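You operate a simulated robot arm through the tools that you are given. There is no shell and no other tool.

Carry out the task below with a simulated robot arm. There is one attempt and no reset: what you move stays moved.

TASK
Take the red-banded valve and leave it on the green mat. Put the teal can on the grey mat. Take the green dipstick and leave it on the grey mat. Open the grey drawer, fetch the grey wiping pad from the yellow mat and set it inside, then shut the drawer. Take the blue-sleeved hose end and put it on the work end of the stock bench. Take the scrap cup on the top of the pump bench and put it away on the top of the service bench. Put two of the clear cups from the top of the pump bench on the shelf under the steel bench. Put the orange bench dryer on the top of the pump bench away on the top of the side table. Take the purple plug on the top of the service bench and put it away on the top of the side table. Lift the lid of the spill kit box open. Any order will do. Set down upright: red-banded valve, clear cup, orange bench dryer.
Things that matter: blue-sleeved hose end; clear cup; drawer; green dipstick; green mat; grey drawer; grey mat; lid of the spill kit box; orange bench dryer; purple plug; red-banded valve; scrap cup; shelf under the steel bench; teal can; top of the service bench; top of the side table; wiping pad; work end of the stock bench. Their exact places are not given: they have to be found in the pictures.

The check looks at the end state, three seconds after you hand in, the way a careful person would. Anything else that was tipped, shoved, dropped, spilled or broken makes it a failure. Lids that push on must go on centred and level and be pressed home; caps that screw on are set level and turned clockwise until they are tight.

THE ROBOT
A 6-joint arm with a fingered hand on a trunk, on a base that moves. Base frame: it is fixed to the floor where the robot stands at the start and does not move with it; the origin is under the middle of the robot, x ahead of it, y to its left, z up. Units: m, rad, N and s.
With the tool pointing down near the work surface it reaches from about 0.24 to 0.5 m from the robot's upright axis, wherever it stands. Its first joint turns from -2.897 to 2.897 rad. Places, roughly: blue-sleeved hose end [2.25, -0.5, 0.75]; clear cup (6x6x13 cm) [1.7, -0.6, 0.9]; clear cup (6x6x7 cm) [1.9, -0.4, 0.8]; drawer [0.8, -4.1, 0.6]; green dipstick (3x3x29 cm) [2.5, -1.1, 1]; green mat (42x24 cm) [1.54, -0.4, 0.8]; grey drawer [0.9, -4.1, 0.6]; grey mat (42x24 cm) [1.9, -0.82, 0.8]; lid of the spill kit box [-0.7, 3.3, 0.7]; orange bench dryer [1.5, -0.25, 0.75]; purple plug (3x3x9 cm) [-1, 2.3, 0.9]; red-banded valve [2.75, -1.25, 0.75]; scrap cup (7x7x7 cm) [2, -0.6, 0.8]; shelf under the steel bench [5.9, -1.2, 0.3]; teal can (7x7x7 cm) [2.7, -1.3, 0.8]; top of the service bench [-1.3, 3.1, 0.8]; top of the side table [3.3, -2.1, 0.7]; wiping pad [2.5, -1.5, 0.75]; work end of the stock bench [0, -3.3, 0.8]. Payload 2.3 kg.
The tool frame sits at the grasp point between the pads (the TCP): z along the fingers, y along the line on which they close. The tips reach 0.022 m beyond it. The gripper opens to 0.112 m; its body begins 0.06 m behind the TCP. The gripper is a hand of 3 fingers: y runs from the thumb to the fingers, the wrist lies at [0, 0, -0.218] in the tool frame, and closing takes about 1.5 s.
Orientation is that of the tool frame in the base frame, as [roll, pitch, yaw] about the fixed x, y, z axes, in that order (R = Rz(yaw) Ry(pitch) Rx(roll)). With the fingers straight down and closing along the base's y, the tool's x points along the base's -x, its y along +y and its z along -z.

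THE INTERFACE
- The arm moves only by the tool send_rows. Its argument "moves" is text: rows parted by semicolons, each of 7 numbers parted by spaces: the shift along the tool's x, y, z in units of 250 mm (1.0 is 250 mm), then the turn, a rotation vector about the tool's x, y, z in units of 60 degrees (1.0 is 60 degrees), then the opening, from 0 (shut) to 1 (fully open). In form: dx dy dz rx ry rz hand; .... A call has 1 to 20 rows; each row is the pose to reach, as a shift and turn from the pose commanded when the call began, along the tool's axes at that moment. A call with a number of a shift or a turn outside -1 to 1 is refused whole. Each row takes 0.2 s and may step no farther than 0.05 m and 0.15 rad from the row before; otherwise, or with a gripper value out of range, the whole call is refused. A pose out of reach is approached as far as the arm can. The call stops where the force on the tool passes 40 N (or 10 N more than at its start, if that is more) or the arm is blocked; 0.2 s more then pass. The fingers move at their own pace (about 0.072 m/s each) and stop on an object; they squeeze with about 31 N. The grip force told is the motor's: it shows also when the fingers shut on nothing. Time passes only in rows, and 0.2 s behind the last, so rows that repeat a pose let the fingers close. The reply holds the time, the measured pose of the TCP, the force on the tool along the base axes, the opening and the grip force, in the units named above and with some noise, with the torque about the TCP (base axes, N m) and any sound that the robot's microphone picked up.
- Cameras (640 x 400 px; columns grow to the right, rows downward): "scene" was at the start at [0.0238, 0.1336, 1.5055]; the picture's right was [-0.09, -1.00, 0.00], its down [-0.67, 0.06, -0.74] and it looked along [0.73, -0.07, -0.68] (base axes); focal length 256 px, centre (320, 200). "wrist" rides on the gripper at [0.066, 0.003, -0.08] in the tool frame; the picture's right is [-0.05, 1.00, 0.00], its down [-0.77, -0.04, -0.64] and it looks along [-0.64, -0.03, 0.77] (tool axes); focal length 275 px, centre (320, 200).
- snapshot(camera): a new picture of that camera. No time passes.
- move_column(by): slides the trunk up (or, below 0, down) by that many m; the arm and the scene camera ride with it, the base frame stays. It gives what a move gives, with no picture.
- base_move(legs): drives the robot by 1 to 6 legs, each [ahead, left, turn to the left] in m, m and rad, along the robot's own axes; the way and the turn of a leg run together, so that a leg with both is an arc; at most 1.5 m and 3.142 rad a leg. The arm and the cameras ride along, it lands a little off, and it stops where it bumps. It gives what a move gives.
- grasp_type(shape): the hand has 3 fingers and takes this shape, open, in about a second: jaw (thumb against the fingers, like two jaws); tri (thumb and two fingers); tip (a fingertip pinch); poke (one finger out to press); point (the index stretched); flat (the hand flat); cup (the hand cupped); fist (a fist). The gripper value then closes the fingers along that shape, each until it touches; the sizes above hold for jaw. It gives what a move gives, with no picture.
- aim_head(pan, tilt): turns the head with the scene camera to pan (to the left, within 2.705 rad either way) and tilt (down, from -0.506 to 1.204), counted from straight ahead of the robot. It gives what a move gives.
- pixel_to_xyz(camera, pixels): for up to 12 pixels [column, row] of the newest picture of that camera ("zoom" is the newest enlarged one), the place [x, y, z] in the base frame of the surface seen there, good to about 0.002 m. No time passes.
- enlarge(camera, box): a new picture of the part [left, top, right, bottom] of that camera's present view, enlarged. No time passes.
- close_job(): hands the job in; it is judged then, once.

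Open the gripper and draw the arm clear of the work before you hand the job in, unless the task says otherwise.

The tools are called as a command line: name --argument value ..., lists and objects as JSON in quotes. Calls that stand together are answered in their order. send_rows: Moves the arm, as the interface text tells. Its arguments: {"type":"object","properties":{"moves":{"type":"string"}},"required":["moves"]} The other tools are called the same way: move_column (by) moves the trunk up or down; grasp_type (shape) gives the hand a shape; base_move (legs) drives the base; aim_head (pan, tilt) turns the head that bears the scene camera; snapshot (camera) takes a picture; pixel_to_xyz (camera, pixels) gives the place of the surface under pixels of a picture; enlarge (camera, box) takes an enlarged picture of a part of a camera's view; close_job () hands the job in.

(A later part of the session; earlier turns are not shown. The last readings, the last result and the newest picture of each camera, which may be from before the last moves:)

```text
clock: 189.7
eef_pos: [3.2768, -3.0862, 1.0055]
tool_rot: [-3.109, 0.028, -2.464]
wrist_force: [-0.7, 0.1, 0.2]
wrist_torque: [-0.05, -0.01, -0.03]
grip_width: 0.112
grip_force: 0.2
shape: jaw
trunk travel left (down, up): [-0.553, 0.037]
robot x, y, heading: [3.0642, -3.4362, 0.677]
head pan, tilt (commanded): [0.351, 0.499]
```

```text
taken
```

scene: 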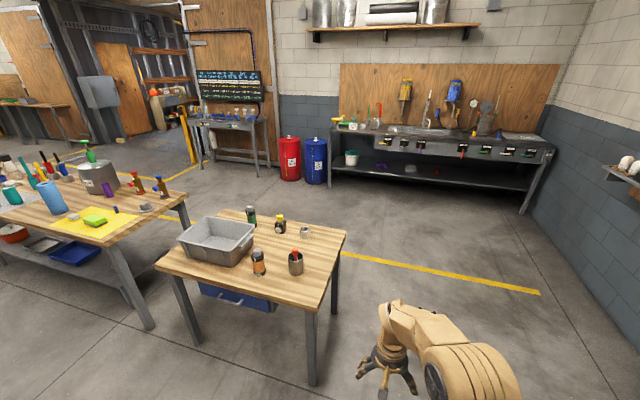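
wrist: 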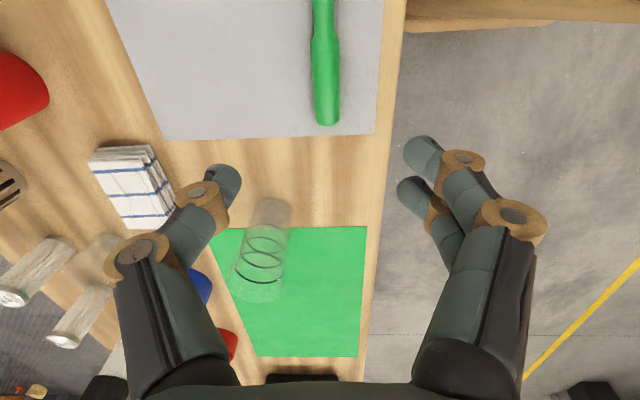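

The way around the side table is open. I measure the steel bench and its shelf from here.

pixel_to_xyz --camera "scene" --pixels '[[440, 178], [400, 173], [480, 185], [350, 168], [520, 192], [440, 152], [545, 150], [330, 137], [290, 175], [315, 180], [312, 310], [345, 235]]'

enlarge --camera "scene" --box '[310, 100, 570, 230]'

```text
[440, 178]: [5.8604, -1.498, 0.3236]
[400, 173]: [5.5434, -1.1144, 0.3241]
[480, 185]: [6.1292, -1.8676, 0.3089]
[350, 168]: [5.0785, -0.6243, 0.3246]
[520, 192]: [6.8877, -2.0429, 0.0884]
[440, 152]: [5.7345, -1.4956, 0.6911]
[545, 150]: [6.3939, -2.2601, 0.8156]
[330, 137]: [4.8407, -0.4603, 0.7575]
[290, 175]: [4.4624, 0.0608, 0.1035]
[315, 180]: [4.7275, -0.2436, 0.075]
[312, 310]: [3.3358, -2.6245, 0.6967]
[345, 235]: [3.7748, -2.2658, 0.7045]
```

```text
2.46 times, centred on (440, 165) of scene
```

zoom: 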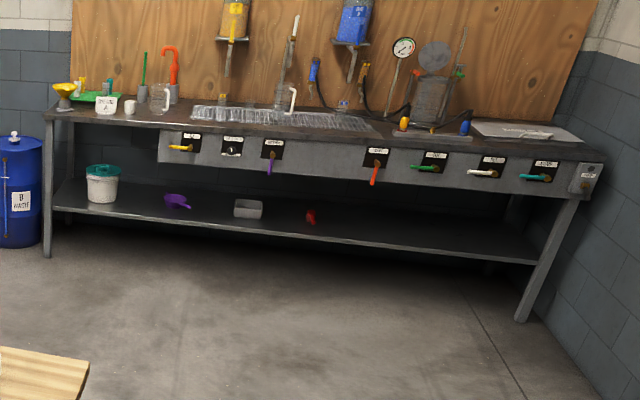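

Shelf top is z≈0.324, its front edge is at n≈3.3 under an apron at z≥0.65. I drive around the side table to the far side of the pump bench.

base_move --legs '[[0, 0, 0.056], [1.0, 0, 0], [1.0, 0, 0], [0, 1.4, 0]]'

aim_head --pan 1.3 --tilt 0.5

snapshot --camera "scene"

```text
clock: 206.6
eef_pos: [3.7587, -0.7083, 1.0071]
tool_rot: [-3.109, 0.03, -2.392]
wrist_force: [-0.7, -0.4, 0.5]
wrist_torque: [0.0, 0.01, -0.04]
grip_width: 0.1118
grip_force: 0.0
shape: jaw
trunk travel left (down, up): [-0.553, 0.037]
robot x, y, heading: [3.5739, -1.0702, 0.753]
head pan, tilt (commanded): [0.351, 0.499]
```

```text
clock: 207.8
eef_pos: [3.759, -0.7083, 1.006]
tool_rot: [-3.109, 0.026, -2.391]
wrist_force: [-0.3, -0.1, 0.1]
wrist_torque: [0.02, 0.0, 0.01]
grip_width: 0.112
grip_force: 0.0
shape: jaw
trunk travel left (down, up): [-0.553, 0.037]
robot x, y, heading: [3.5751, -1.068, 0.755]
head pan, tilt (commanded): [1.3, 0.499]
```

```text
taken
```

scene: 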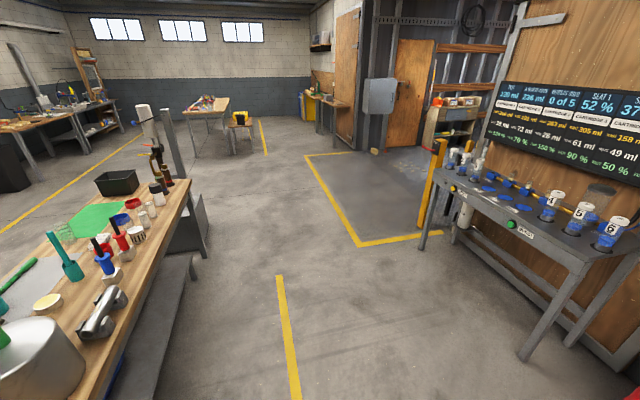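

The far side is clear. I continue left along it and turn round to face the bench.

base_move --legs '[[0, 0.87, 0], [0, 0.87, 0], [0, 0, 3.12]]'

aim_head --pan 0.0 --tilt 0.75

snapshot --camera "scene"

```text
clock: 223.8
eef_pos: [2.208, -0.1669, 1.0071]
tool_rot: [-3.108, 0.03, 0.712]
wrist_force: [0.3, -0.1, 0.4]
wrist_torque: [-0.04, -0.01, 0.0]
grip_width: 0.1118
grip_force: 0.1
shape: jaw
trunk travel left (down, up): [-0.553, 0.037]
robot x, y, heading: [2.4066, 0.1903, -2.427]
head pan, tilt (commanded): [1.3, 0.499]
```

```text
clock: 225.3
eef_pos: [2.2083, -0.1675, 1.0059]
tool_rot: [-3.108, 0.027, 0.711]
wrist_force: [-1.2, 0.5, 0.5]
wrist_torque: [0.01, 0.0, 0.01]
grip_width: 0.112
grip_force: 0.1
shape: jaw
trunk travel left (down, up): [-0.553, 0.037]
robot x, y, heading: [2.4075, 0.1855, -2.427]
head pan, tilt (commanded): [0.0, 0.75]
```

```text
taken
```

scene: 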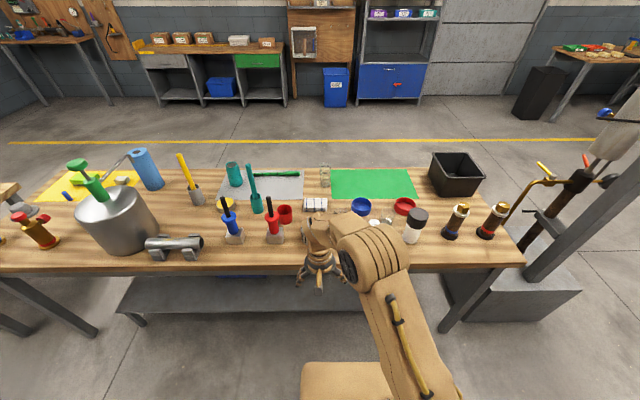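

I'm facing the bench from its far side. The cups are behind the arm in this view, so I use the wrist camera and a zoom.

snapshot --camera "wrist"

enlarge --camera "scene" --box '[190, 160, 450, 290]'

```text
taken
```

wrist: 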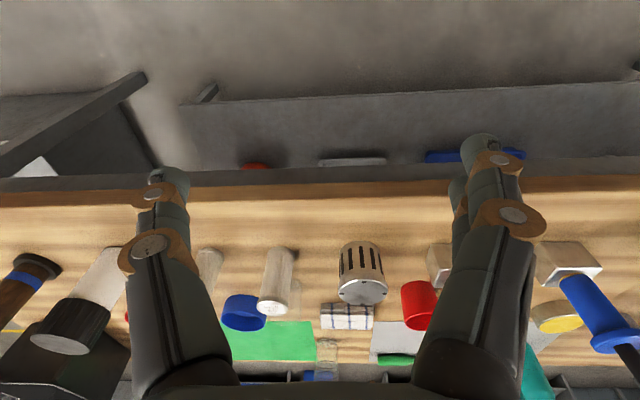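

```text
2.46 times, centred on (320, 225) of scene
```

zoom: 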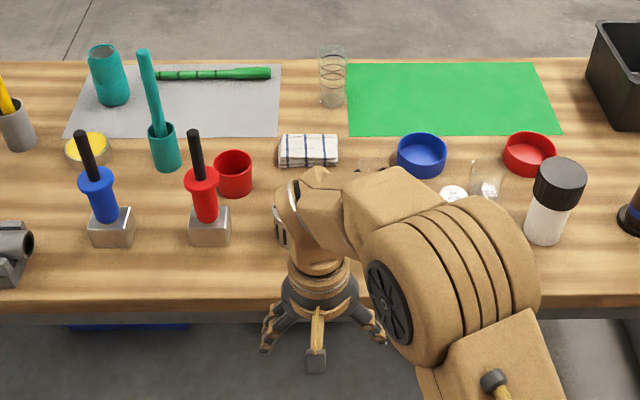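

The arm hides the cups; I shift the robot to its left for a clear view.

base_move --legs '[[0, 0.35, 0.019]]'

aim_head --pan -0.4 --tilt 0.85

snapshot --camera "scene"

enlarge --camera "scene" --box '[230, 100, 390, 230]'

```text
clock: 227.6
eef_pos: [2.4467, -0.4333, 1.0071]
tool_rot: [-3.107, 0.028, 0.728]
wrist_force: [0.5, -0.3, 0.1]
wrist_torque: [0.02, 0.01, 0.0]
grip_width: 0.112
grip_force: 0.0
shape: jaw
trunk travel left (down, up): [-0.553, 0.037]
robot x, y, heading: [2.6393, -0.0766, -2.41]
head pan, tilt (commanded): [0.0, 0.75]
```

```text
clock: 228.4
eef_pos: [2.4459, -0.4327, 1.0068]
tool_rot: [-3.107, 0.028, 0.728]
wrist_force: [0.7, -1.0, 0.4]
wrist_torque: [0.05, 0.02, 0.01]
grip_width: 0.1121
grip_force: 0.0
shape: jaw
trunk travel left (down, up): [-0.553, 0.037]
robot x, y, heading: [2.6361, -0.0749, -2.412]
head pan, tilt (commanded): [-0.4, 0.85]
```

```text
taken
```

scene: 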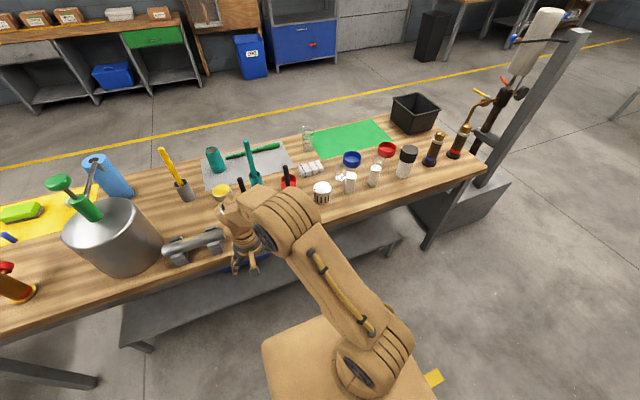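

```text
3.08 times, centred on (310, 165) of scene
```

zoom: 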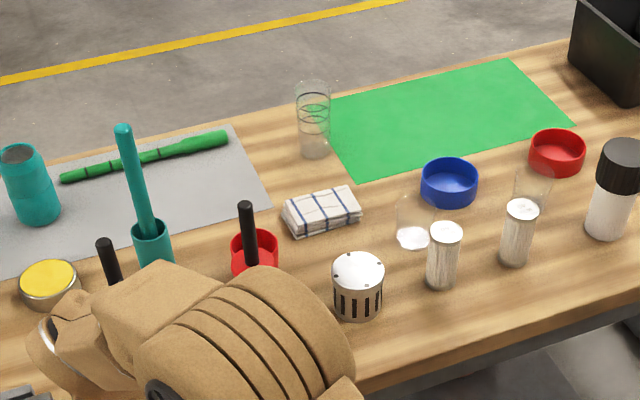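

Two single clear cups are visible at zoom (413,220) and (532,190), with shakers in front. I query all of them.

pixel_to_xyz --camera "zoom" --pixels '[[413, 238], [413, 215], [412, 200], [528, 195], [532, 175], [446, 235], [442, 280], [522, 210], [516, 258], [359, 270], [449, 185], [313, 150]]'

enlarge --camera "scene" --box '[320, 140, 420, 200]'

```text
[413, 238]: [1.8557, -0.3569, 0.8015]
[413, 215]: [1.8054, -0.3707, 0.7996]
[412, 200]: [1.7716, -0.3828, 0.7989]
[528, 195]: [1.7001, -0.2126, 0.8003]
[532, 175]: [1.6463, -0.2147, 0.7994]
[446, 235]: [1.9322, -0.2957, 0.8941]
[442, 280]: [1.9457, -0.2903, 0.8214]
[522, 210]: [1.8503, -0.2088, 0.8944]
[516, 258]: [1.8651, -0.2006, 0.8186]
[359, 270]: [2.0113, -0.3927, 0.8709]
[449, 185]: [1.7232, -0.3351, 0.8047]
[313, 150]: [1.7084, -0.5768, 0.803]
```

```text
6.40 times, centred on (370, 170) of scene
```

zoom: 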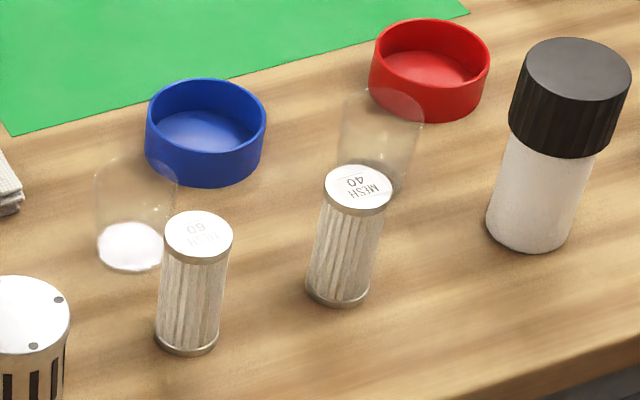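

The cups are boxed in by shakers on this side, so I'll take them from the near side. From here I go for the red valve: I drive along to it.

base_move --legs '[[0, 0.86, 0], [0.15, 0, 0]]'

aim_head --pan 0.0 --tilt 0.8

snapshot --camera "scene"

snapshot --camera "wrist"

```text
clock: 234.0
eef_pos: [2.9155, -1.1774, 1.0059]
tool_rot: [-3.109, 0.029, 0.733]
wrist_force: [0.1, -0.3, 0.4]
wrist_torque: [0.03, 0.01, -0.01]
grip_width: 0.1119
grip_force: 0.1
shape: jaw
trunk travel left (down, up): [-0.553, 0.037]
robot x, y, heading: [3.1044, -0.8186, -2.409]
head pan, tilt (commanded): [-0.4, 0.85]
```

```text
clock: 234.8
eef_pos: [2.9157, -1.1767, 1.0055]
tool_rot: [-3.108, 0.029, 0.734]
wrist_force: [0.0, 0.3, 0.0]
wrist_torque: [0.01, 0.0, 0.0]
grip_width: 0.1116
grip_force: 0.1
shape: jaw
trunk travel left (down, up): [-0.553, 0.037]
robot x, y, heading: [3.1028, -0.8205, -2.406]
head pan, tilt (commanded): [0.0, 0.799]
```

```text
taken
```

scene: 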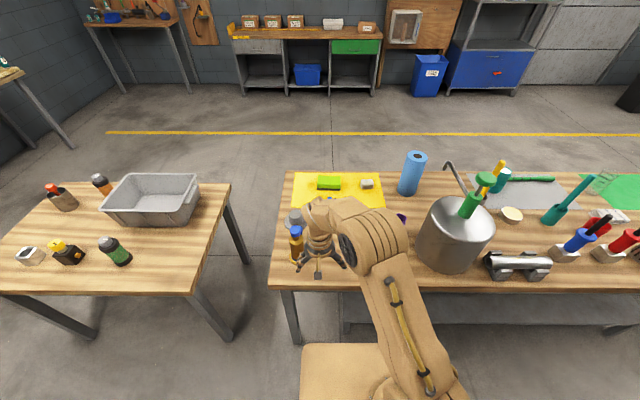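

```text
taken
```

wrist: 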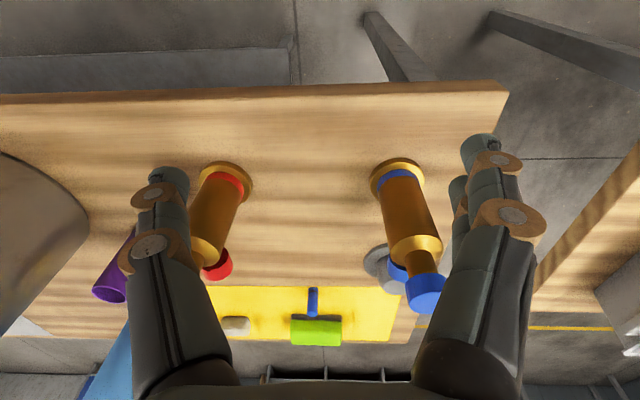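

Valve A is at wrist (220,215). I query its flange, body and top.

pixel_to_xyz --camera "wrist" --pixels '[[222, 165], [252, 180], [205, 170], [220, 205], [205, 250], [218, 265], [240, 200], [198, 210], [225, 240]]'

pixel_to_xyz --camera "scene" --pixels '[[297, 232], [297, 245], [297, 262], [400, 215], [398, 222]]'

```text
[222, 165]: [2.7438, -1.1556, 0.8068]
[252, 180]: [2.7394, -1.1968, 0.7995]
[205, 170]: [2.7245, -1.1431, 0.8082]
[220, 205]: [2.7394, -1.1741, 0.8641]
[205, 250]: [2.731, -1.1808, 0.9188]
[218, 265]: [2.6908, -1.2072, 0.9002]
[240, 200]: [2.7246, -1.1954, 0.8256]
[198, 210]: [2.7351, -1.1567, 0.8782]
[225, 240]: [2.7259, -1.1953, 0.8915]
```

```text
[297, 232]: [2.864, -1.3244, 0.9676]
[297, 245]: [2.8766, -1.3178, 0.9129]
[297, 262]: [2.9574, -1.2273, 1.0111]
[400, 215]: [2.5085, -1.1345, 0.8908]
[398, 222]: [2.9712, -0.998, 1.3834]
```

Valve A's axis is at (2.716,-1.175), top 0.968; its lever faces the near side. I tilt the hand 60° so it can grip the body below the neck from this side.

send_rows --moves "0 0 0 -0.004 -0.13 0 1; 0 0 0 -0.008 -0.26 0 1; 0 0 0 -0.012 -0.39 0 1; 0 0 0 -0.016 -0.52 0 1; 0 0 0 -0.02 -0.65 0 1; 0 0 0 -0.025 -0.78 0 1; 0 0 0 -0.03 -0.9 0 1; 0 0 0 -0.032 -0.973 0 1; 0 0 0 -0.032 -0.973 0 1"

```text
clock: 236.8
eef_pos: [2.9149, -1.1775, 1.0075]
tool_rot: [-3.132, 1.049, 0.758]
wrist_force: [-0.7, -0.1, 0.3]
wrist_torque: [0.0, 0.02, 0.01]
grip_width: 0.1119
grip_force: 0.0
shape: jaw
out of reach, approached as far as the arm can: row 4
trunk travel left (down, up): [-0.553, 0.037]
robot x, y, heading: [3.1052, -0.8198, -2.405]
head pan, tilt (commanded): [0.0, 0.799]
```

send_rows --moves "0.042 -0.111 0.052 0 0 0 0.9; 0.084 -0.222 0.104 0 0 0 0.85; 0.126 -0.333 0.155 0 0 0 0.8; 0.168 -0.444 0.207 0 0 0 0.8; 0.21 -0.554 0.259 0 0 0 0.8; 0.21 -0.554 0.259 0 0 0 0.8"

snapshot --camera "wrist"

snapshot --camera "scene"

```text
clock: 238.2
eef_pos: [2.9073, -1.1701, 0.9956]
tool_rot: [-3.128, 1.047, 0.757]
wrist_force: [0.0, 0.3, 0.0]
wrist_torque: [-0.02, -0.01, 0.0]
grip_width: 0.0898
grip_force: 0.1
shape: jaw
out of reach, approached as far as the arm can: row 1, 2, 3, 4, 5, 6
trunk travel left (down, up): [-0.553, 0.037]
robot x, y, heading: [3.1075, -0.8181, -2.407]
head pan, tilt (commanded): [0.0, 0.799]
```

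```text
taken
```

wrist: 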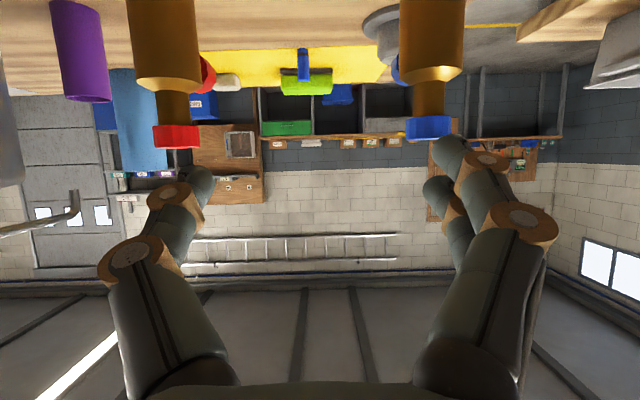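

```text
taken
```

scene: 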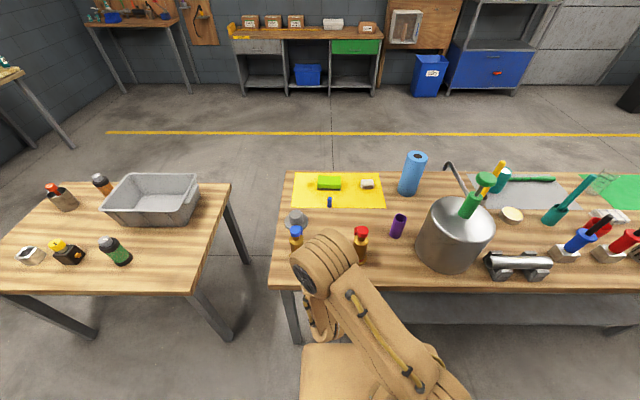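

The wrist is too close in; I back the base 0.14 m to give the arm room and then go to the pre-grasp point.

base_move --legs '[[-0.14, 0, 0]]'

```text
clock: 239.6
eef_pos: [3.0105, -1.077, 0.9944]
tool_rot: [-3.126, 1.047, 0.757]
wrist_force: [0.5, -0.4, 0.9]
wrist_torque: [0.01, 0.02, -0.03]
grip_width: 0.0899
grip_force: 0.1
shape: jaw
trunk travel left (down, up): [-0.553, 0.037]
robot x, y, heading: [3.211, -0.7232, -2.411]
head pan, tilt (commanded): [0.0, 0.799]
```

send_rows --moves "-0.016 -0.02 0.12 0 0 0 0.8; -0.032 -0.07 0.25 0 0 0 0.8; -0.048 -0.16 0.37 0 0 0 0.8; -0.064 -0.25 0.47 0 0 0 0.8; -0.08 -0.35 0.56 0 0 0 0.8; -0.096 -0.45 0.64 0 0 0 0.8; -0.112 -0.525 0.713 0 0 0 0.8; -0.112 -0.525 0.713 0 0 0 0.8"

snapshot --camera "wrist"

enlarge --camera "scene" --box '[260, 170, 460, 300]'

```text
clock: 241.4
eef_pos: [2.7977, -1.192, 0.944]
tool_rot: [-3.112, 1.042, 0.757]
wrist_force: [0.1, -0.1, -1.5]
wrist_torque: [-0.02, -0.03, 0.01]
grip_width: 0.0897
grip_force: 0.1
shape: jaw
out of reach, approached as far as the arm can: row 1, 2, 3, 4, 5, 6, 7, 8
trunk travel left (down, up): [-0.553, 0.037]
robot x, y, heading: [3.2083, -0.7264, -2.413]
head pan, tilt (commanded): [0.0, 0.799]
```

```text
taken
```

wrist: 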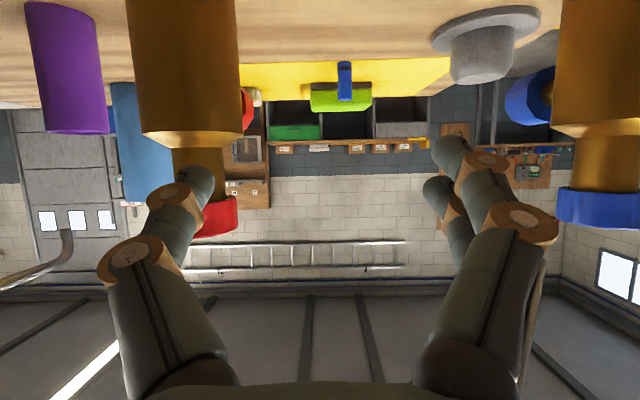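

```text
3.08 times, centred on (360, 235) of scene
```

zoom: 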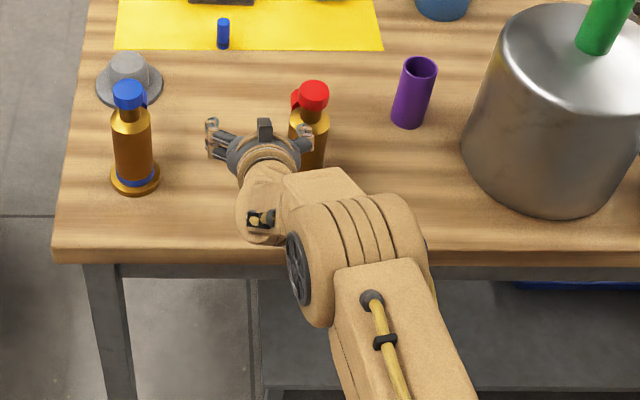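

The arm stopped short to the right and the thumb is close to valve A, so I retreat straight back along the tool axis and check the scene.

send_rows --moves "0 0 -0.1 0 0 0 0.8; 0 0 -0.2 0 0 0 0.8; 0 0 -0.3 0 0 0 0.8; 0 0 -0.4 0 0 0 0.8; 0 0 -0.5 0 0 0 0.8; 0 0 -0.5 0 0 0 0.8"

snapshot --camera "scene"

snapshot --camera "wrist"

```text
clock: 242.8
eef_pos: [2.8912, -1.1518, 1.0183]
tool_rot: [-3.11, 1.038, 0.755]
wrist_force: [0.5, 1.0, -0.7]
wrist_torque: [0.0, 0.03, 0.03]
grip_width: 0.0899
grip_force: 0.0
shape: jaw
out of reach, approached as far as the arm can: row 1, 2, 3, 4, 5, 6
trunk travel left (down, up): [-0.553, 0.037]
robot x, y, heading: [3.2087, -0.7251, -2.407]
head pan, tilt (commanded): [0.0, 0.799]
```

```text
taken
```

scene: 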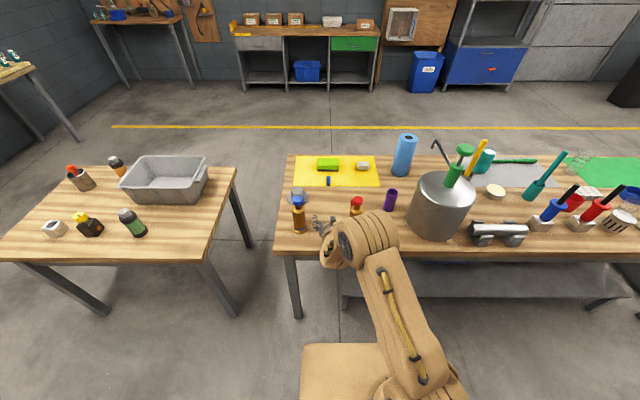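

```text
taken
```

wrist: 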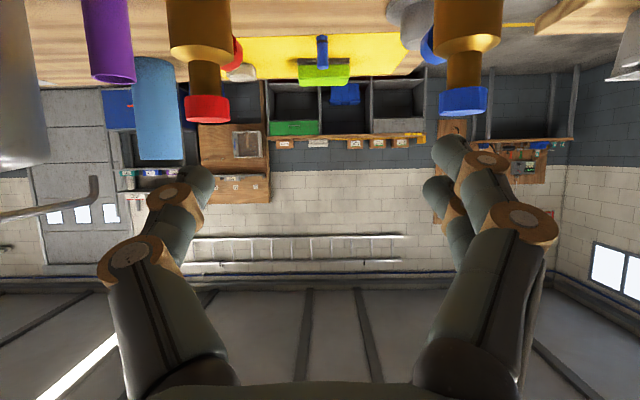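

The wrist seems stuck in a flipped branch (it can't align the hand with the arm's plane). I back well away and unwind it by swinging the hand around to the right and down with the wrist point held still.

base_move --legs '[[-0.4, 0, 0]]'

send_rows --moves "0.003 -0.098 -0.006 0.108 0 0.064 0.8; 0.013 -0.195 -0.022 0.216 0 0.127 0.8; 0.029 -0.288 -0.049 0.323 0 0.19 0.8; 0.051 -0.376 -0.087 0.431 0 0.254 0.8; 0.079 -0.458 -0.134 0.539 0 0.318 0.8; 0.112 -0.532 -0.19 0.647 0 0.381 0.8; 0.149 -0.597 -0.253 0.754 0 0.445 0.8; 0.191 -0.651 -0.324 0.862 0 0.508 0.8; 0.191 -0.651 -0.324 0.862 0 0.508 0.8"

snapshot --camera "scene"

```text
clock: 245.3
eef_pos: [3.1878, -0.8847, 1.0182]
tool_rot: [-3.109, 1.039, 0.756]
wrist_force: [-0.1, -0.7, 0.1]
wrist_torque: [-0.02, -0.01, -0.01]
grip_width: 0.0896
grip_force: 0.1
shape: jaw
trunk travel left (down, up): [-0.553, 0.037]
robot x, y, heading: [3.5039, -0.4549, -2.41]
head pan, tilt (commanded): [0.0, 0.799]
```

```text
clock: 247.3
eef_pos: [3.1497, -0.701, 1.0208]
tool_rot: [-3.125, 1.053, -0.305]
wrist_force: [0.6, 0.3, -0.4]
wrist_torque: [-0.01, -0.03, 0.01]
grip_width: 0.09
grip_force: 0.0
shape: jaw
trunk travel left (down, up): [-0.553, 0.037]
robot x, y, heading: [3.5079, -0.4622, -2.409]
head pan, tilt (commanded): [0.0, 0.799]
```

```text
taken
```

scene: 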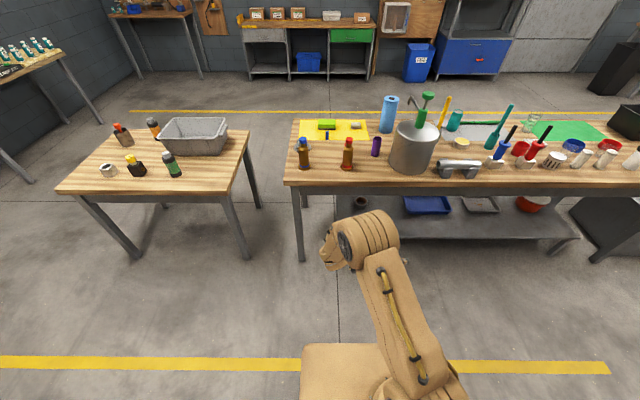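

The swing to the right worked without a limit. Now I pitch down to vertical about the wrist.

send_rows --moves "0.114 0 -0.008 0 0.125 0 0.8; 0.226 0 -0.03 0 0.25 0 0.8; 0.334 0 -0.066 0 0.375 0 0.8; 0.436 0 -0.117 0 0.5 0 0.8; 0.531 0 -0.18 0 0.625 0 0.8; 0.617 0 -0.255 0 0.75 0 0.8; 0.692 0 -0.341 0 0.875 0 0.8; 0.755 0 -0.436 0 1 0 0.8; 0.755 0 -0.436 0 1 0 0.8"

send_rows --moves "0 0 0 0 0 -0.13 0.8; 0 0 0 0 0 -0.26 0.8; 0 0 0 0 0 -0.39 0.8; 0 0 0 0 0 -0.52 0.8; 0 0 0 0 0 -0.65 0.8; 0 0 0 0 0 -0.78 0.8; 0 0 0 0 0 -0.9 0.8; 0 0 0 0 0 -1 0.8; 0 0 0 0 0 -1 0.8"

snapshot --camera "scene"

```text
clock: 249.3
eef_pos: [3.3279, -0.7595, 0.9103]
tool_rot: [-3.135, 0.004, -0.319]
wrist_force: [1.1, 0.1, 0.1]
wrist_torque: [0.0, 0.02, 0.02]
grip_width: 0.0898
grip_force: 0.1
shape: jaw
trunk travel left (down, up): [-0.553, 0.037]
robot x, y, heading: [3.5064, -0.4578, -2.406]
head pan, tilt (commanded): [0.0, 0.799]
```

```text
clock: 251.3
eef_pos: [3.3281, -0.7586, 0.9109]
tool_rot: [-3.133, -0.005, 0.731]
wrist_force: [0.3, 0.0, 0.2]
wrist_torque: [-0.01, 0.03, 0.02]
grip_width: 0.0899
grip_force: 0.1
shape: jaw
trunk travel left (down, up): [-0.553, 0.037]
robot x, y, heading: [3.5017, -0.4561, -2.409]
head pan, tilt (commanded): [0.0, 0.799]
```

```text
taken
```

scene: 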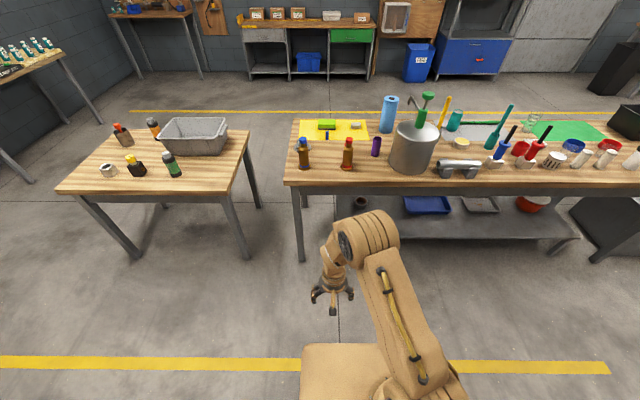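

The hand is vertical and square again. I test that it can now reach straight ahead of the robot.

send_rows --moves "-0.08 -0.088 -0.07 0 0 0 0.8; -0.16 -0.176 -0.14 0 0 0 0.8; -0.24 -0.264 -0.21 0 0 0 0.8; -0.32 -0.352 -0.28 0 0 0 0.8; -0.4 -0.44 -0.35 0 0 0 0.8; -0.4 -0.44 -0.35 0 0 0 0.8"

send_rows --moves "0 0 0 0 -0.13 0 0.8; 0 0 0 0 -0.26 0 0.8; 0 0 0 0 -0.39 0 0.8; 0 0 0 0 -0.52 0 0.8; 0 0 0 0 -0.65 0 0.8; 0 0 0 0 -0.78 0 0.8; 0 0 0 0 -0.9 0 0.8; 0 0 0 0 -1 0 0.8; 0 0 0 0 -1 0 0.8"

```text
clock: 252.7
eef_pos: [3.1794, -0.7448, 0.9986]
tool_rot: [-3.133, -0.006, 0.727]
wrist_force: [0.6, 0.4, 0.0]
wrist_torque: [0.0, 0.0, -0.01]
grip_width: 0.0899
grip_force: 0.1
shape: jaw
trunk travel left (down, up): [-0.553, 0.037]
robot x, y, heading: [3.5052, -0.4577, -2.405]
head pan, tilt (commanded): [0.0, 0.799]
```

```text
clock: 254.7
eef_pos: [3.1798, -0.7444, 0.9982]
tool_rot: [-3.126, 1.042, 0.74]
wrist_force: [0.8, 0.1, 0.5]
wrist_torque: [0.0, 0.0, -0.01]
grip_width: 0.0898
grip_force: 0.0
shape: jaw
trunk travel left (down, up): [-0.553, 0.037]
robot x, y, heading: [3.5093, -0.4505, -2.405]
head pan, tilt (commanded): [0.0, 0.799]
```

Now it aligns properly. I drive up so the hand arrives at the pre-grasp point in front of valve A.

base_move --legs '[[0.5, 0.007, 0]]'

snapshot --camera "wrist"

```text
clock: 257.6
eef_pos: [2.8146, -1.081, 0.9994]
tool_rot: [-3.127, 1.04, 0.738]
wrist_force: [0.9, 0.1, 0.2]
wrist_torque: [0.02, 0.03, -0.01]
grip_width: 0.09
grip_force: 0.1
shape: jaw
trunk travel left (down, up): [-0.553, 0.037]
robot x, y, heading: [3.1397, -0.7945, -2.412]
head pan, tilt (commanded): [0.0, 0.799]
```

```text
taken
```

wrist: 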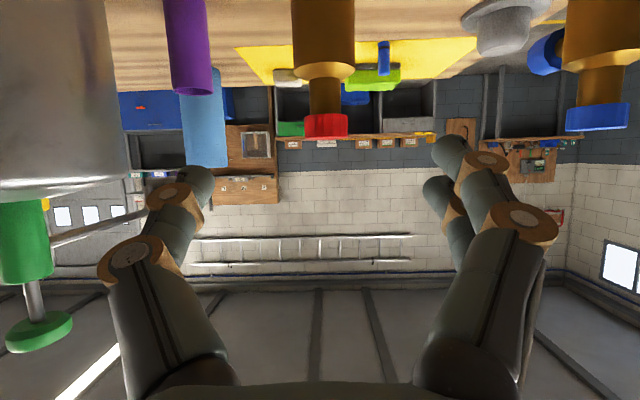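

Valve A is centred (column 323). I query its surface for the exact axis.

pixel_to_xyz --camera "wrist" --pixels '[[323, 30], [295, 30], [352, 30], [323, 60], [325, 95], [325, 128], [308, 125], [345, 125]]'

```text
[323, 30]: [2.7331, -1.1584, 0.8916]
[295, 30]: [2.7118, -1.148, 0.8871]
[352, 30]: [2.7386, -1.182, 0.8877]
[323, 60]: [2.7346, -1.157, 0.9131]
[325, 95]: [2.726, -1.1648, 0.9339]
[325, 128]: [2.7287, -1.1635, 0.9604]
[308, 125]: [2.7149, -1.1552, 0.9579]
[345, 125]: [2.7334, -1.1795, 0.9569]
```

The axis is (2.7155,-1.175). I lower along the tool's x and advance around the body.

send_rows --moves "0.09 0.006 0.05 0 0 0 0.8; 0.177 0.011 0.12 0 0 0 0.8; 0.177 0.011 0.25 0 0 0 0.8; 0.177 0.011 0.38 0 0 0 0.8; 0.177 0.011 0.5 0 0 0 0.8; 0.177 0.011 0.6 0 0 0 0.8; 0.177 0.011 0.68 0 0 0 0.8; 0.177 0.011 0.737 0 0 0 0.8; 0.177 0.011 0.737 0 0 0 0.8"

snapshot --camera "wrist"

enlarge --camera "scene" --box '[260, 170, 460, 300]'

```text
clock: 259.6
eef_pos: [2.7133, -1.1736, 0.8679]
tool_rot: [-3.124, 1.042, 0.74]
wrist_force: [1.1, -0.1, -0.2]
wrist_torque: [0.01, 0.0, 0.01]
grip_width: 0.09
grip_force: 0.1
shape: jaw
trunk travel left (down, up): [-0.553, 0.037]
robot x, y, heading: [3.1387, -0.7974, -2.413]
head pan, tilt (commanded): [0.0, 0.799]
```

```text
taken
```

wrist: 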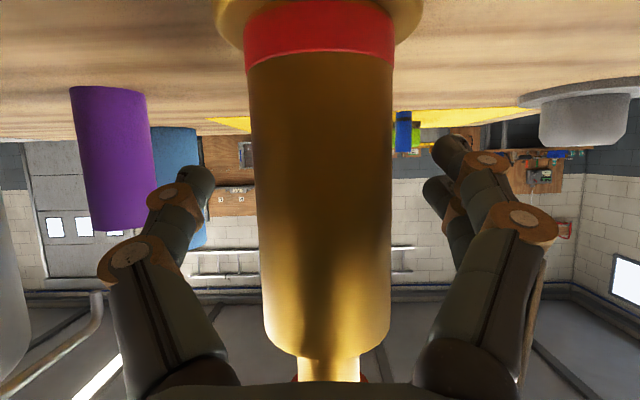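

```text
3.08 times, centred on (360, 235) of scene
```

zoom: 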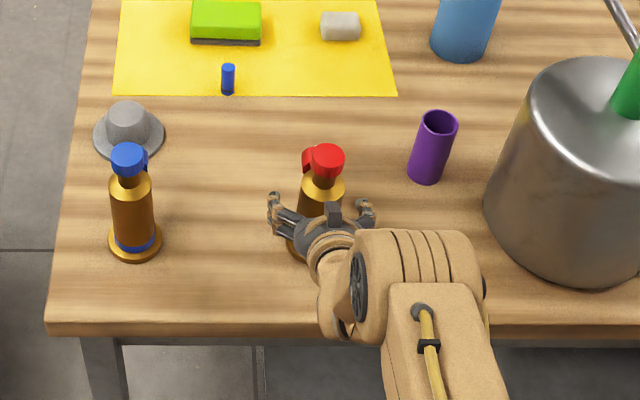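

The body is between the fingers. I close and then lift with the arm slightly via the trunk.

send_rows --moves "0 0 0 0 0 0 0.5; 0 0 0 0 0 0 0.2; 0 0 0 0 0 0 0; 0 0 0 0 0 0 0; 0 0 0 0 0 0 0; 0 0 0 0 0 0 0; 0 0 0 0 0 0 0"

snapshot --camera "wrist"

```text
clock: 261.2
eef_pos: [2.7153, -1.1729, 0.8675]
tool_rot: [-3.126, 1.042, 0.737]
wrist_force: [-0.6, 0.6, 0.1]
wrist_torque: [0.08, 0.11, -0.01]
grip_width: 0.0111
grip_force: 30.9
shape: jaw
trunk travel left (down, up): [-0.553, 0.037]
robot x, y, heading: [3.1429, -0.7978, -2.41]
head pan, tilt (commanded): [0.0, 0.799]
```

```text
taken
```

wrist: 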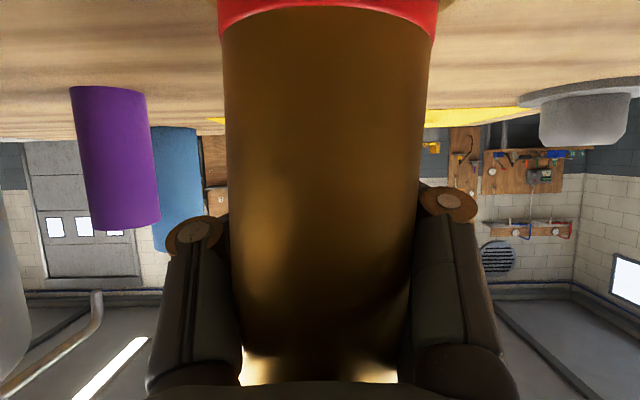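

The valve was drawn in against the palm with the fingers behind it (width 0.011). I lift 3 cm and check that it is held upright.

move_column --by 0.03

snapshot --camera "wrist"

enlarge --camera "scene" --box '[260, 170, 460, 300]'

```text
clock: 261.9
eef_pos: [2.7135, -1.1735, 0.897]
tool_rot: [-3.126, 1.04, 0.739]
wrist_force: [0.3, 1.0, -6.1]
wrist_torque: [-0.12, 0.09, 0.05]
grip_width: 0.0111
grip_force: 31.3
shape: jaw
trunk travel left (down, up): [-0.583, 0.007]
robot x, y, heading: [3.1432, -0.7941, -2.411]
head pan, tilt (commanded): [0.0, 0.799]
```

```text
taken
```

wrist: 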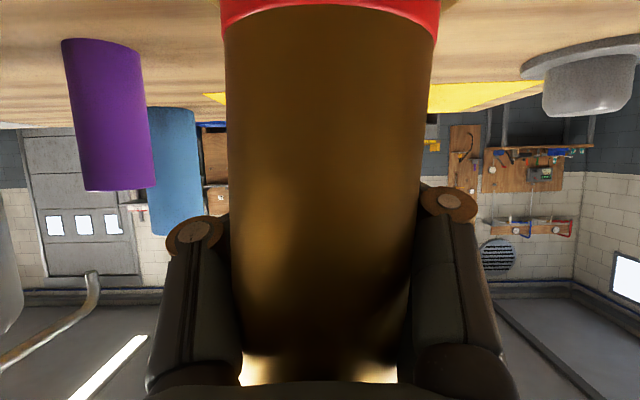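

```text
3.08 times, centred on (360, 235) of scene
```

zoom: 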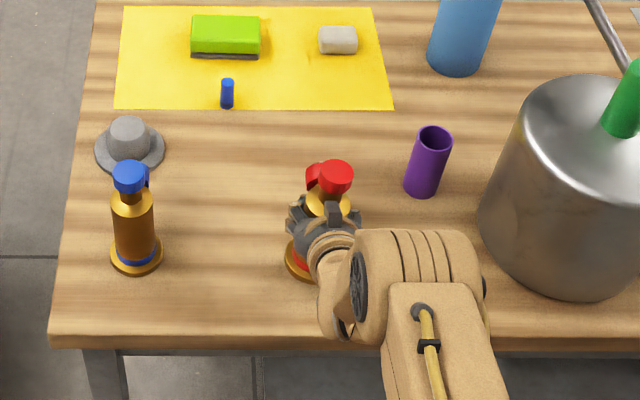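

It is held (6 N of weight) and upright. I raise it 8 cm more with the arm and back away.

send_rows --moves "-0.07 0 -0.04 0 0 0 0; -0.14 0 -0.08 0 0 0 0; -0.21 0 -0.12 0 0 0 0; -0.276 0 -0.161 0 0 0 0; -0.276 0 -0.161 0 0 0 0"

base_move --legs '[[-0.4, 0, 0]]'

snapshot --camera "wrist"

snapshot --camera "scene"

```text
clock: 263.1
eef_pos: [2.7133, -1.1746, 0.9769]
tool_rot: [-3.126, 1.042, 0.739]
wrist_force: [0.4, 0.2, -5.1]
wrist_torque: [-0.08, 0.08, -0.03]
grip_width: 0.0108
grip_force: 30.4
shape: jaw
trunk travel left (down, up): [-0.583, 0.007]
robot x, y, heading: [3.1431, -0.7929, -2.411]
head pan, tilt (commanded): [0.0, 0.799]
```

```text
clock: 265.5
eef_pos: [2.9924, -0.9267, 0.9764]
tool_rot: [-3.126, 1.04, 0.742]
wrist_force: [-0.1, 0.6, -3.4]
wrist_torque: [-0.11, 0.06, -0.02]
grip_width: 0.0107
grip_force: 31.0
shape: jaw
trunk travel left (down, up): [-0.583, 0.007]
robot x, y, heading: [3.4174, -0.5467, -2.406]
head pan, tilt (commanded): [0.0, 0.799]
stopped in leg 1: the robot was blocked; the commanded pose is now the measured one
```

```text
taken
```

wrist: 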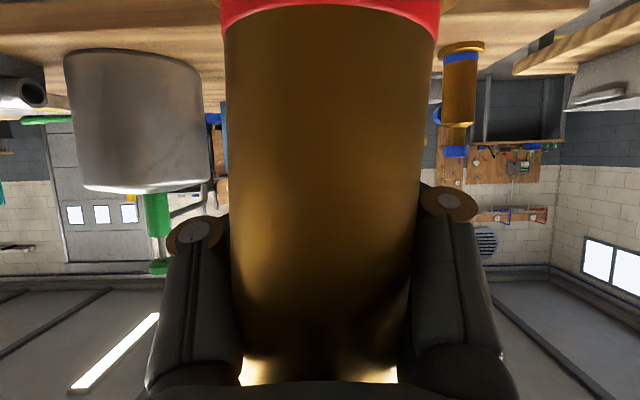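

```text
taken
```

scene: 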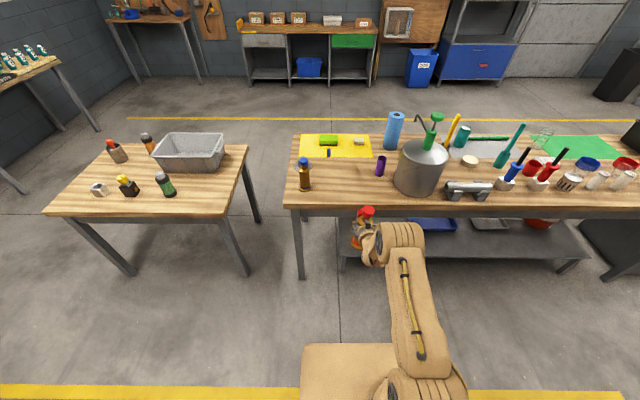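

The base was blocked 3 cm short of the leg's end, though I stood farther back before. I look behind to see what's there.

aim_head --pan 2.6 --tilt 0.6

snapshot --camera "scene"

aim_head --pan -2.6 --tilt 0.6

snapshot --camera "scene"

```text
clock: 267.8
eef_pos: [2.9902, -0.9279, 0.9753]
tool_rot: [-3.125, 1.038, 0.744]
wrist_force: [0.9, 0.1, -4.6]
wrist_torque: [-0.05, 0.1, -0.04]
grip_width: 0.0106
grip_force: 31.0
shape: jaw
trunk travel left (down, up): [-0.583, 0.007]
robot x, y, heading: [3.4185, -0.5503, -2.403]
head pan, tilt (commanded): [2.601, 0.6]
```

```text
taken
```

scene: 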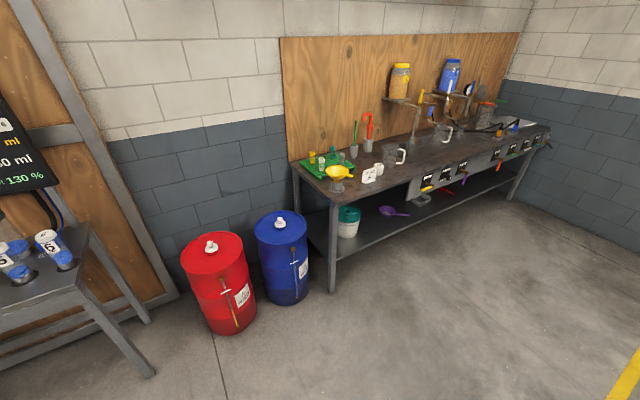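

```text
clock: 271.9
eef_pos: [2.9913, -0.9281, 0.9768]
tool_rot: [-3.126, 1.04, 0.744]
wrist_force: [-0.5, 0.0, -4.2]
wrist_torque: [-0.06, 0.14, 0.01]
grip_width: 0.0106
grip_force: 30.6
shape: jaw
trunk travel left (down, up): [-0.583, 0.007]
robot x, y, heading: [3.4168, -0.5485, -2.401]
head pan, tilt (commanded): [-2.601, 0.6]
```

```text
taken
```

scene: 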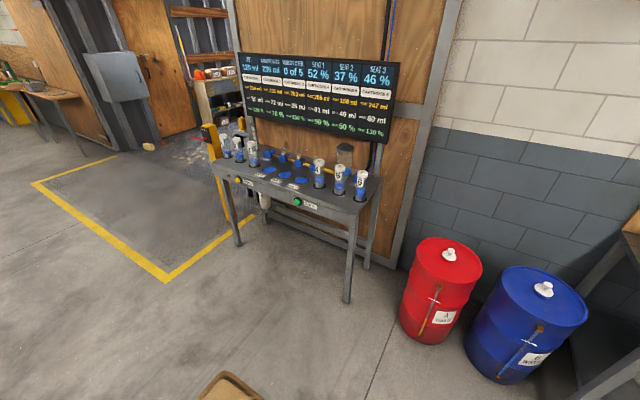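

Nothing is near behind me. I test a small backward move.

base_move --legs '[[-0.08, 0, 0]]'

aim_head --pan 0.0 --tilt 0.9

snapshot --camera "scene"

```text
clock: 273.0
eef_pos: [3.0507, -0.8737, 0.9758]
tool_rot: [-3.126, 1.042, 0.744]
wrist_force: [-0.3, 0.0, -5.2]
wrist_torque: [-0.06, 0.05, 0.02]
grip_width: 0.0107
grip_force: 31.4
shape: jaw
trunk travel left (down, up): [-0.583, 0.007]
robot x, y, heading: [3.4753, -0.498, -2.404]
head pan, tilt (commanded): [-2.601, 0.6]
```

```text
clock: 275.3
eef_pos: [3.0483, -0.8734, 0.9752]
tool_rot: [-3.126, 1.04, 0.741]
wrist_force: [-0.1, -0.6, -5.4]
wrist_torque: [-0.04, 0.1, 0.0]
grip_width: 0.0106
grip_force: 31.1
shape: jaw
trunk travel left (down, up): [-0.583, 0.007]
robot x, y, heading: [3.476, -0.4923, -2.404]
head pan, tilt (commanded): [0.0, 0.901]
```

```text
taken
```

scene: 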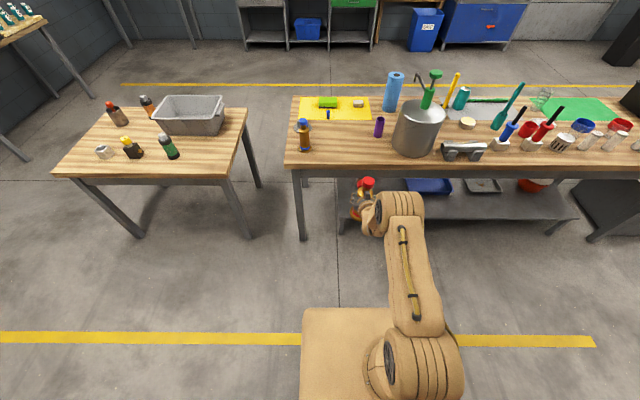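

It moves freely, so that was only a stall. I carry the valve around the side table to the near side.

base_move --legs '[[0, 0.98, 0], [0, 0.98, 0], [1.2, 0, 0], [1.15, 0, 0]]'

base_move --legs '[[0, 0, 3.14]]'

snapshot --camera "scene"

```text
clock: 296.3
eef_pos: [2.6046, -3.8952, 0.9754]
tool_rot: [-3.126, 1.04, 0.744]
wrist_force: [0.2, 0.2, -3.8]
wrist_torque: [-0.04, 0.1, 0.01]
grip_width: 0.0108
grip_force: 31.0
shape: jaw
trunk travel left (down, up): [-0.583, 0.007]
robot x, y, heading: [3.0285, -3.5173, -2.406]
head pan, tilt (commanded): [0.0, 0.901]
```

```text
clock: 304.1
eef_pos: [3.4355, -3.1154, 0.9752]
tool_rot: [-3.125, 1.039, -2.348]
wrist_force: [-1.1, -0.3, -4.7]
wrist_torque: [0.1, -0.05, 0.0]
grip_width: 0.0097
grip_force: 30.7
shape: jaw
trunk travel left (down, up): [-0.583, 0.007]
robot x, y, heading: [3.0291, -3.5155, 0.784]
head pan, tilt (commanded): [0.0, 0.901]
```

```text
taken
```

scene: 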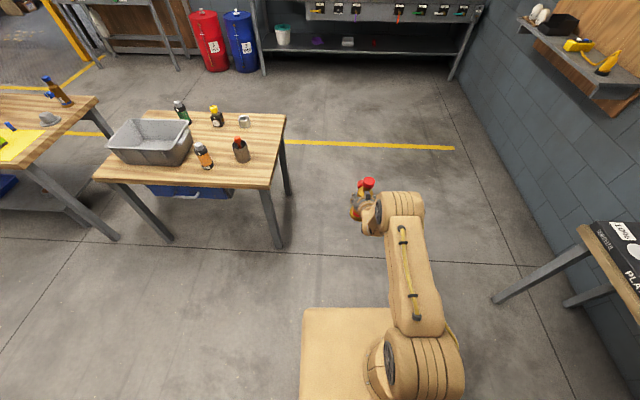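

Now I correct the heading and drive left along the near side to the green mat.

base_move --legs '[[0, 0, -0.05], [0, 1.15, 0], [0, 1.15, 0], [0, 1.0, 0]]'

snapshot --camera "scene"

snapshot --camera "wrist"

```text
clock: 320.7
eef_pos: [1.2849, -0.6505, 0.9748]
tool_rot: [-3.126, 1.041, -2.429]
wrist_force: [-0.7, -0.8, -4.7]
wrist_torque: [0.09, -0.1, 0.01]
grip_width: 0.0099
grip_force: 30.8
shape: jaw
trunk travel left (down, up): [-0.583, 0.007]
robot x, y, heading: [0.8485, -1.0133, 0.704]
head pan, tilt (commanded): [0.0, 0.901]
```

```text
taken
```

scene: 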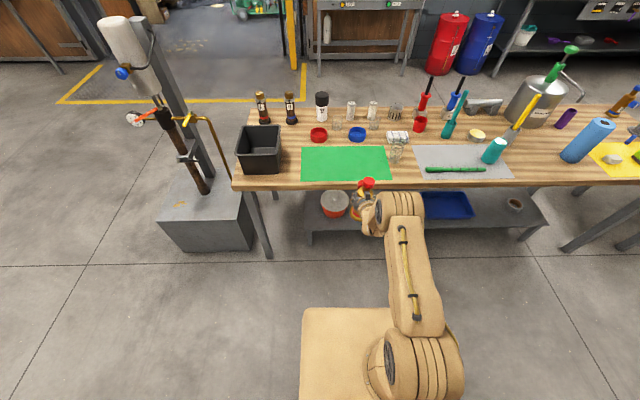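

```text
taken
```

wrist: 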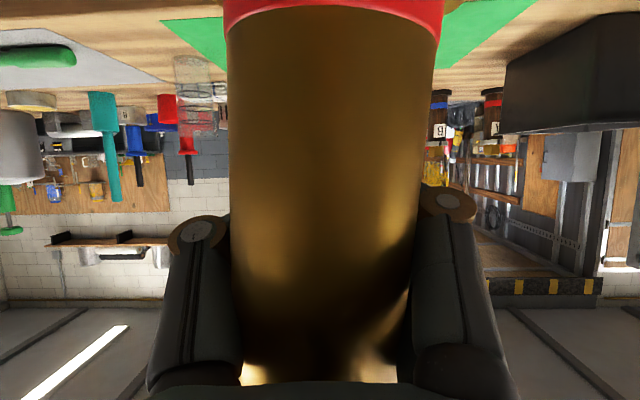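

I measure where the valve sits relative to the TCP and the mat before setting it down.

pixel_to_xyz --camera "wrist" --pixels '[[333, 100], [333, 30], [333, 200], [333, 5], [240, 60], [430, 60]]'

enlarge --camera "scene" --box '[300, 140, 460, 250]'

pixel_to_xyz --camera "scene" --pixels '[[367, 183], [358, 195], [355, 213], [302, 147], [389, 147], [393, 181], [300, 181], [397, 152], [397, 160]]'

```text
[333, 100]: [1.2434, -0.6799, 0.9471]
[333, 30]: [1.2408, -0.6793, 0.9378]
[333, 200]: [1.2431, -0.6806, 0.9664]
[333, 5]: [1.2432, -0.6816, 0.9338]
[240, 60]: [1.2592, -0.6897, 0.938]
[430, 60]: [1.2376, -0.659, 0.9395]
```

```text
3.64 times, centred on (380, 195) of scene
```

zoom: 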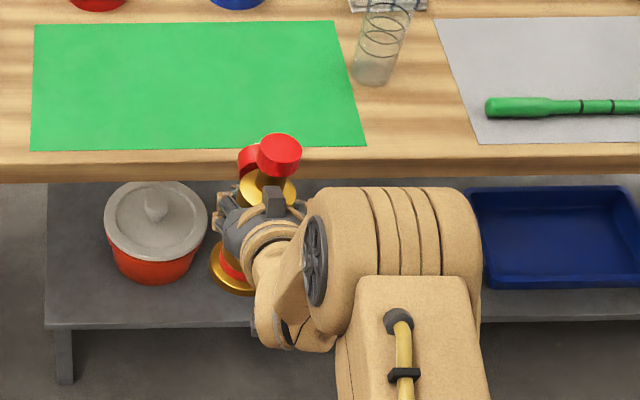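

```text
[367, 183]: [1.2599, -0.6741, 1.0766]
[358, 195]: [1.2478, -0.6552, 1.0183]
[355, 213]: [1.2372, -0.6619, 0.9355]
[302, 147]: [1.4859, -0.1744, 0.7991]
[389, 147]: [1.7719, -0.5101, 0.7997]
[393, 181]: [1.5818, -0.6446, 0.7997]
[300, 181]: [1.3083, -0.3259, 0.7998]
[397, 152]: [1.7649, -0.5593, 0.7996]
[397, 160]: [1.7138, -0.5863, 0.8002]
```

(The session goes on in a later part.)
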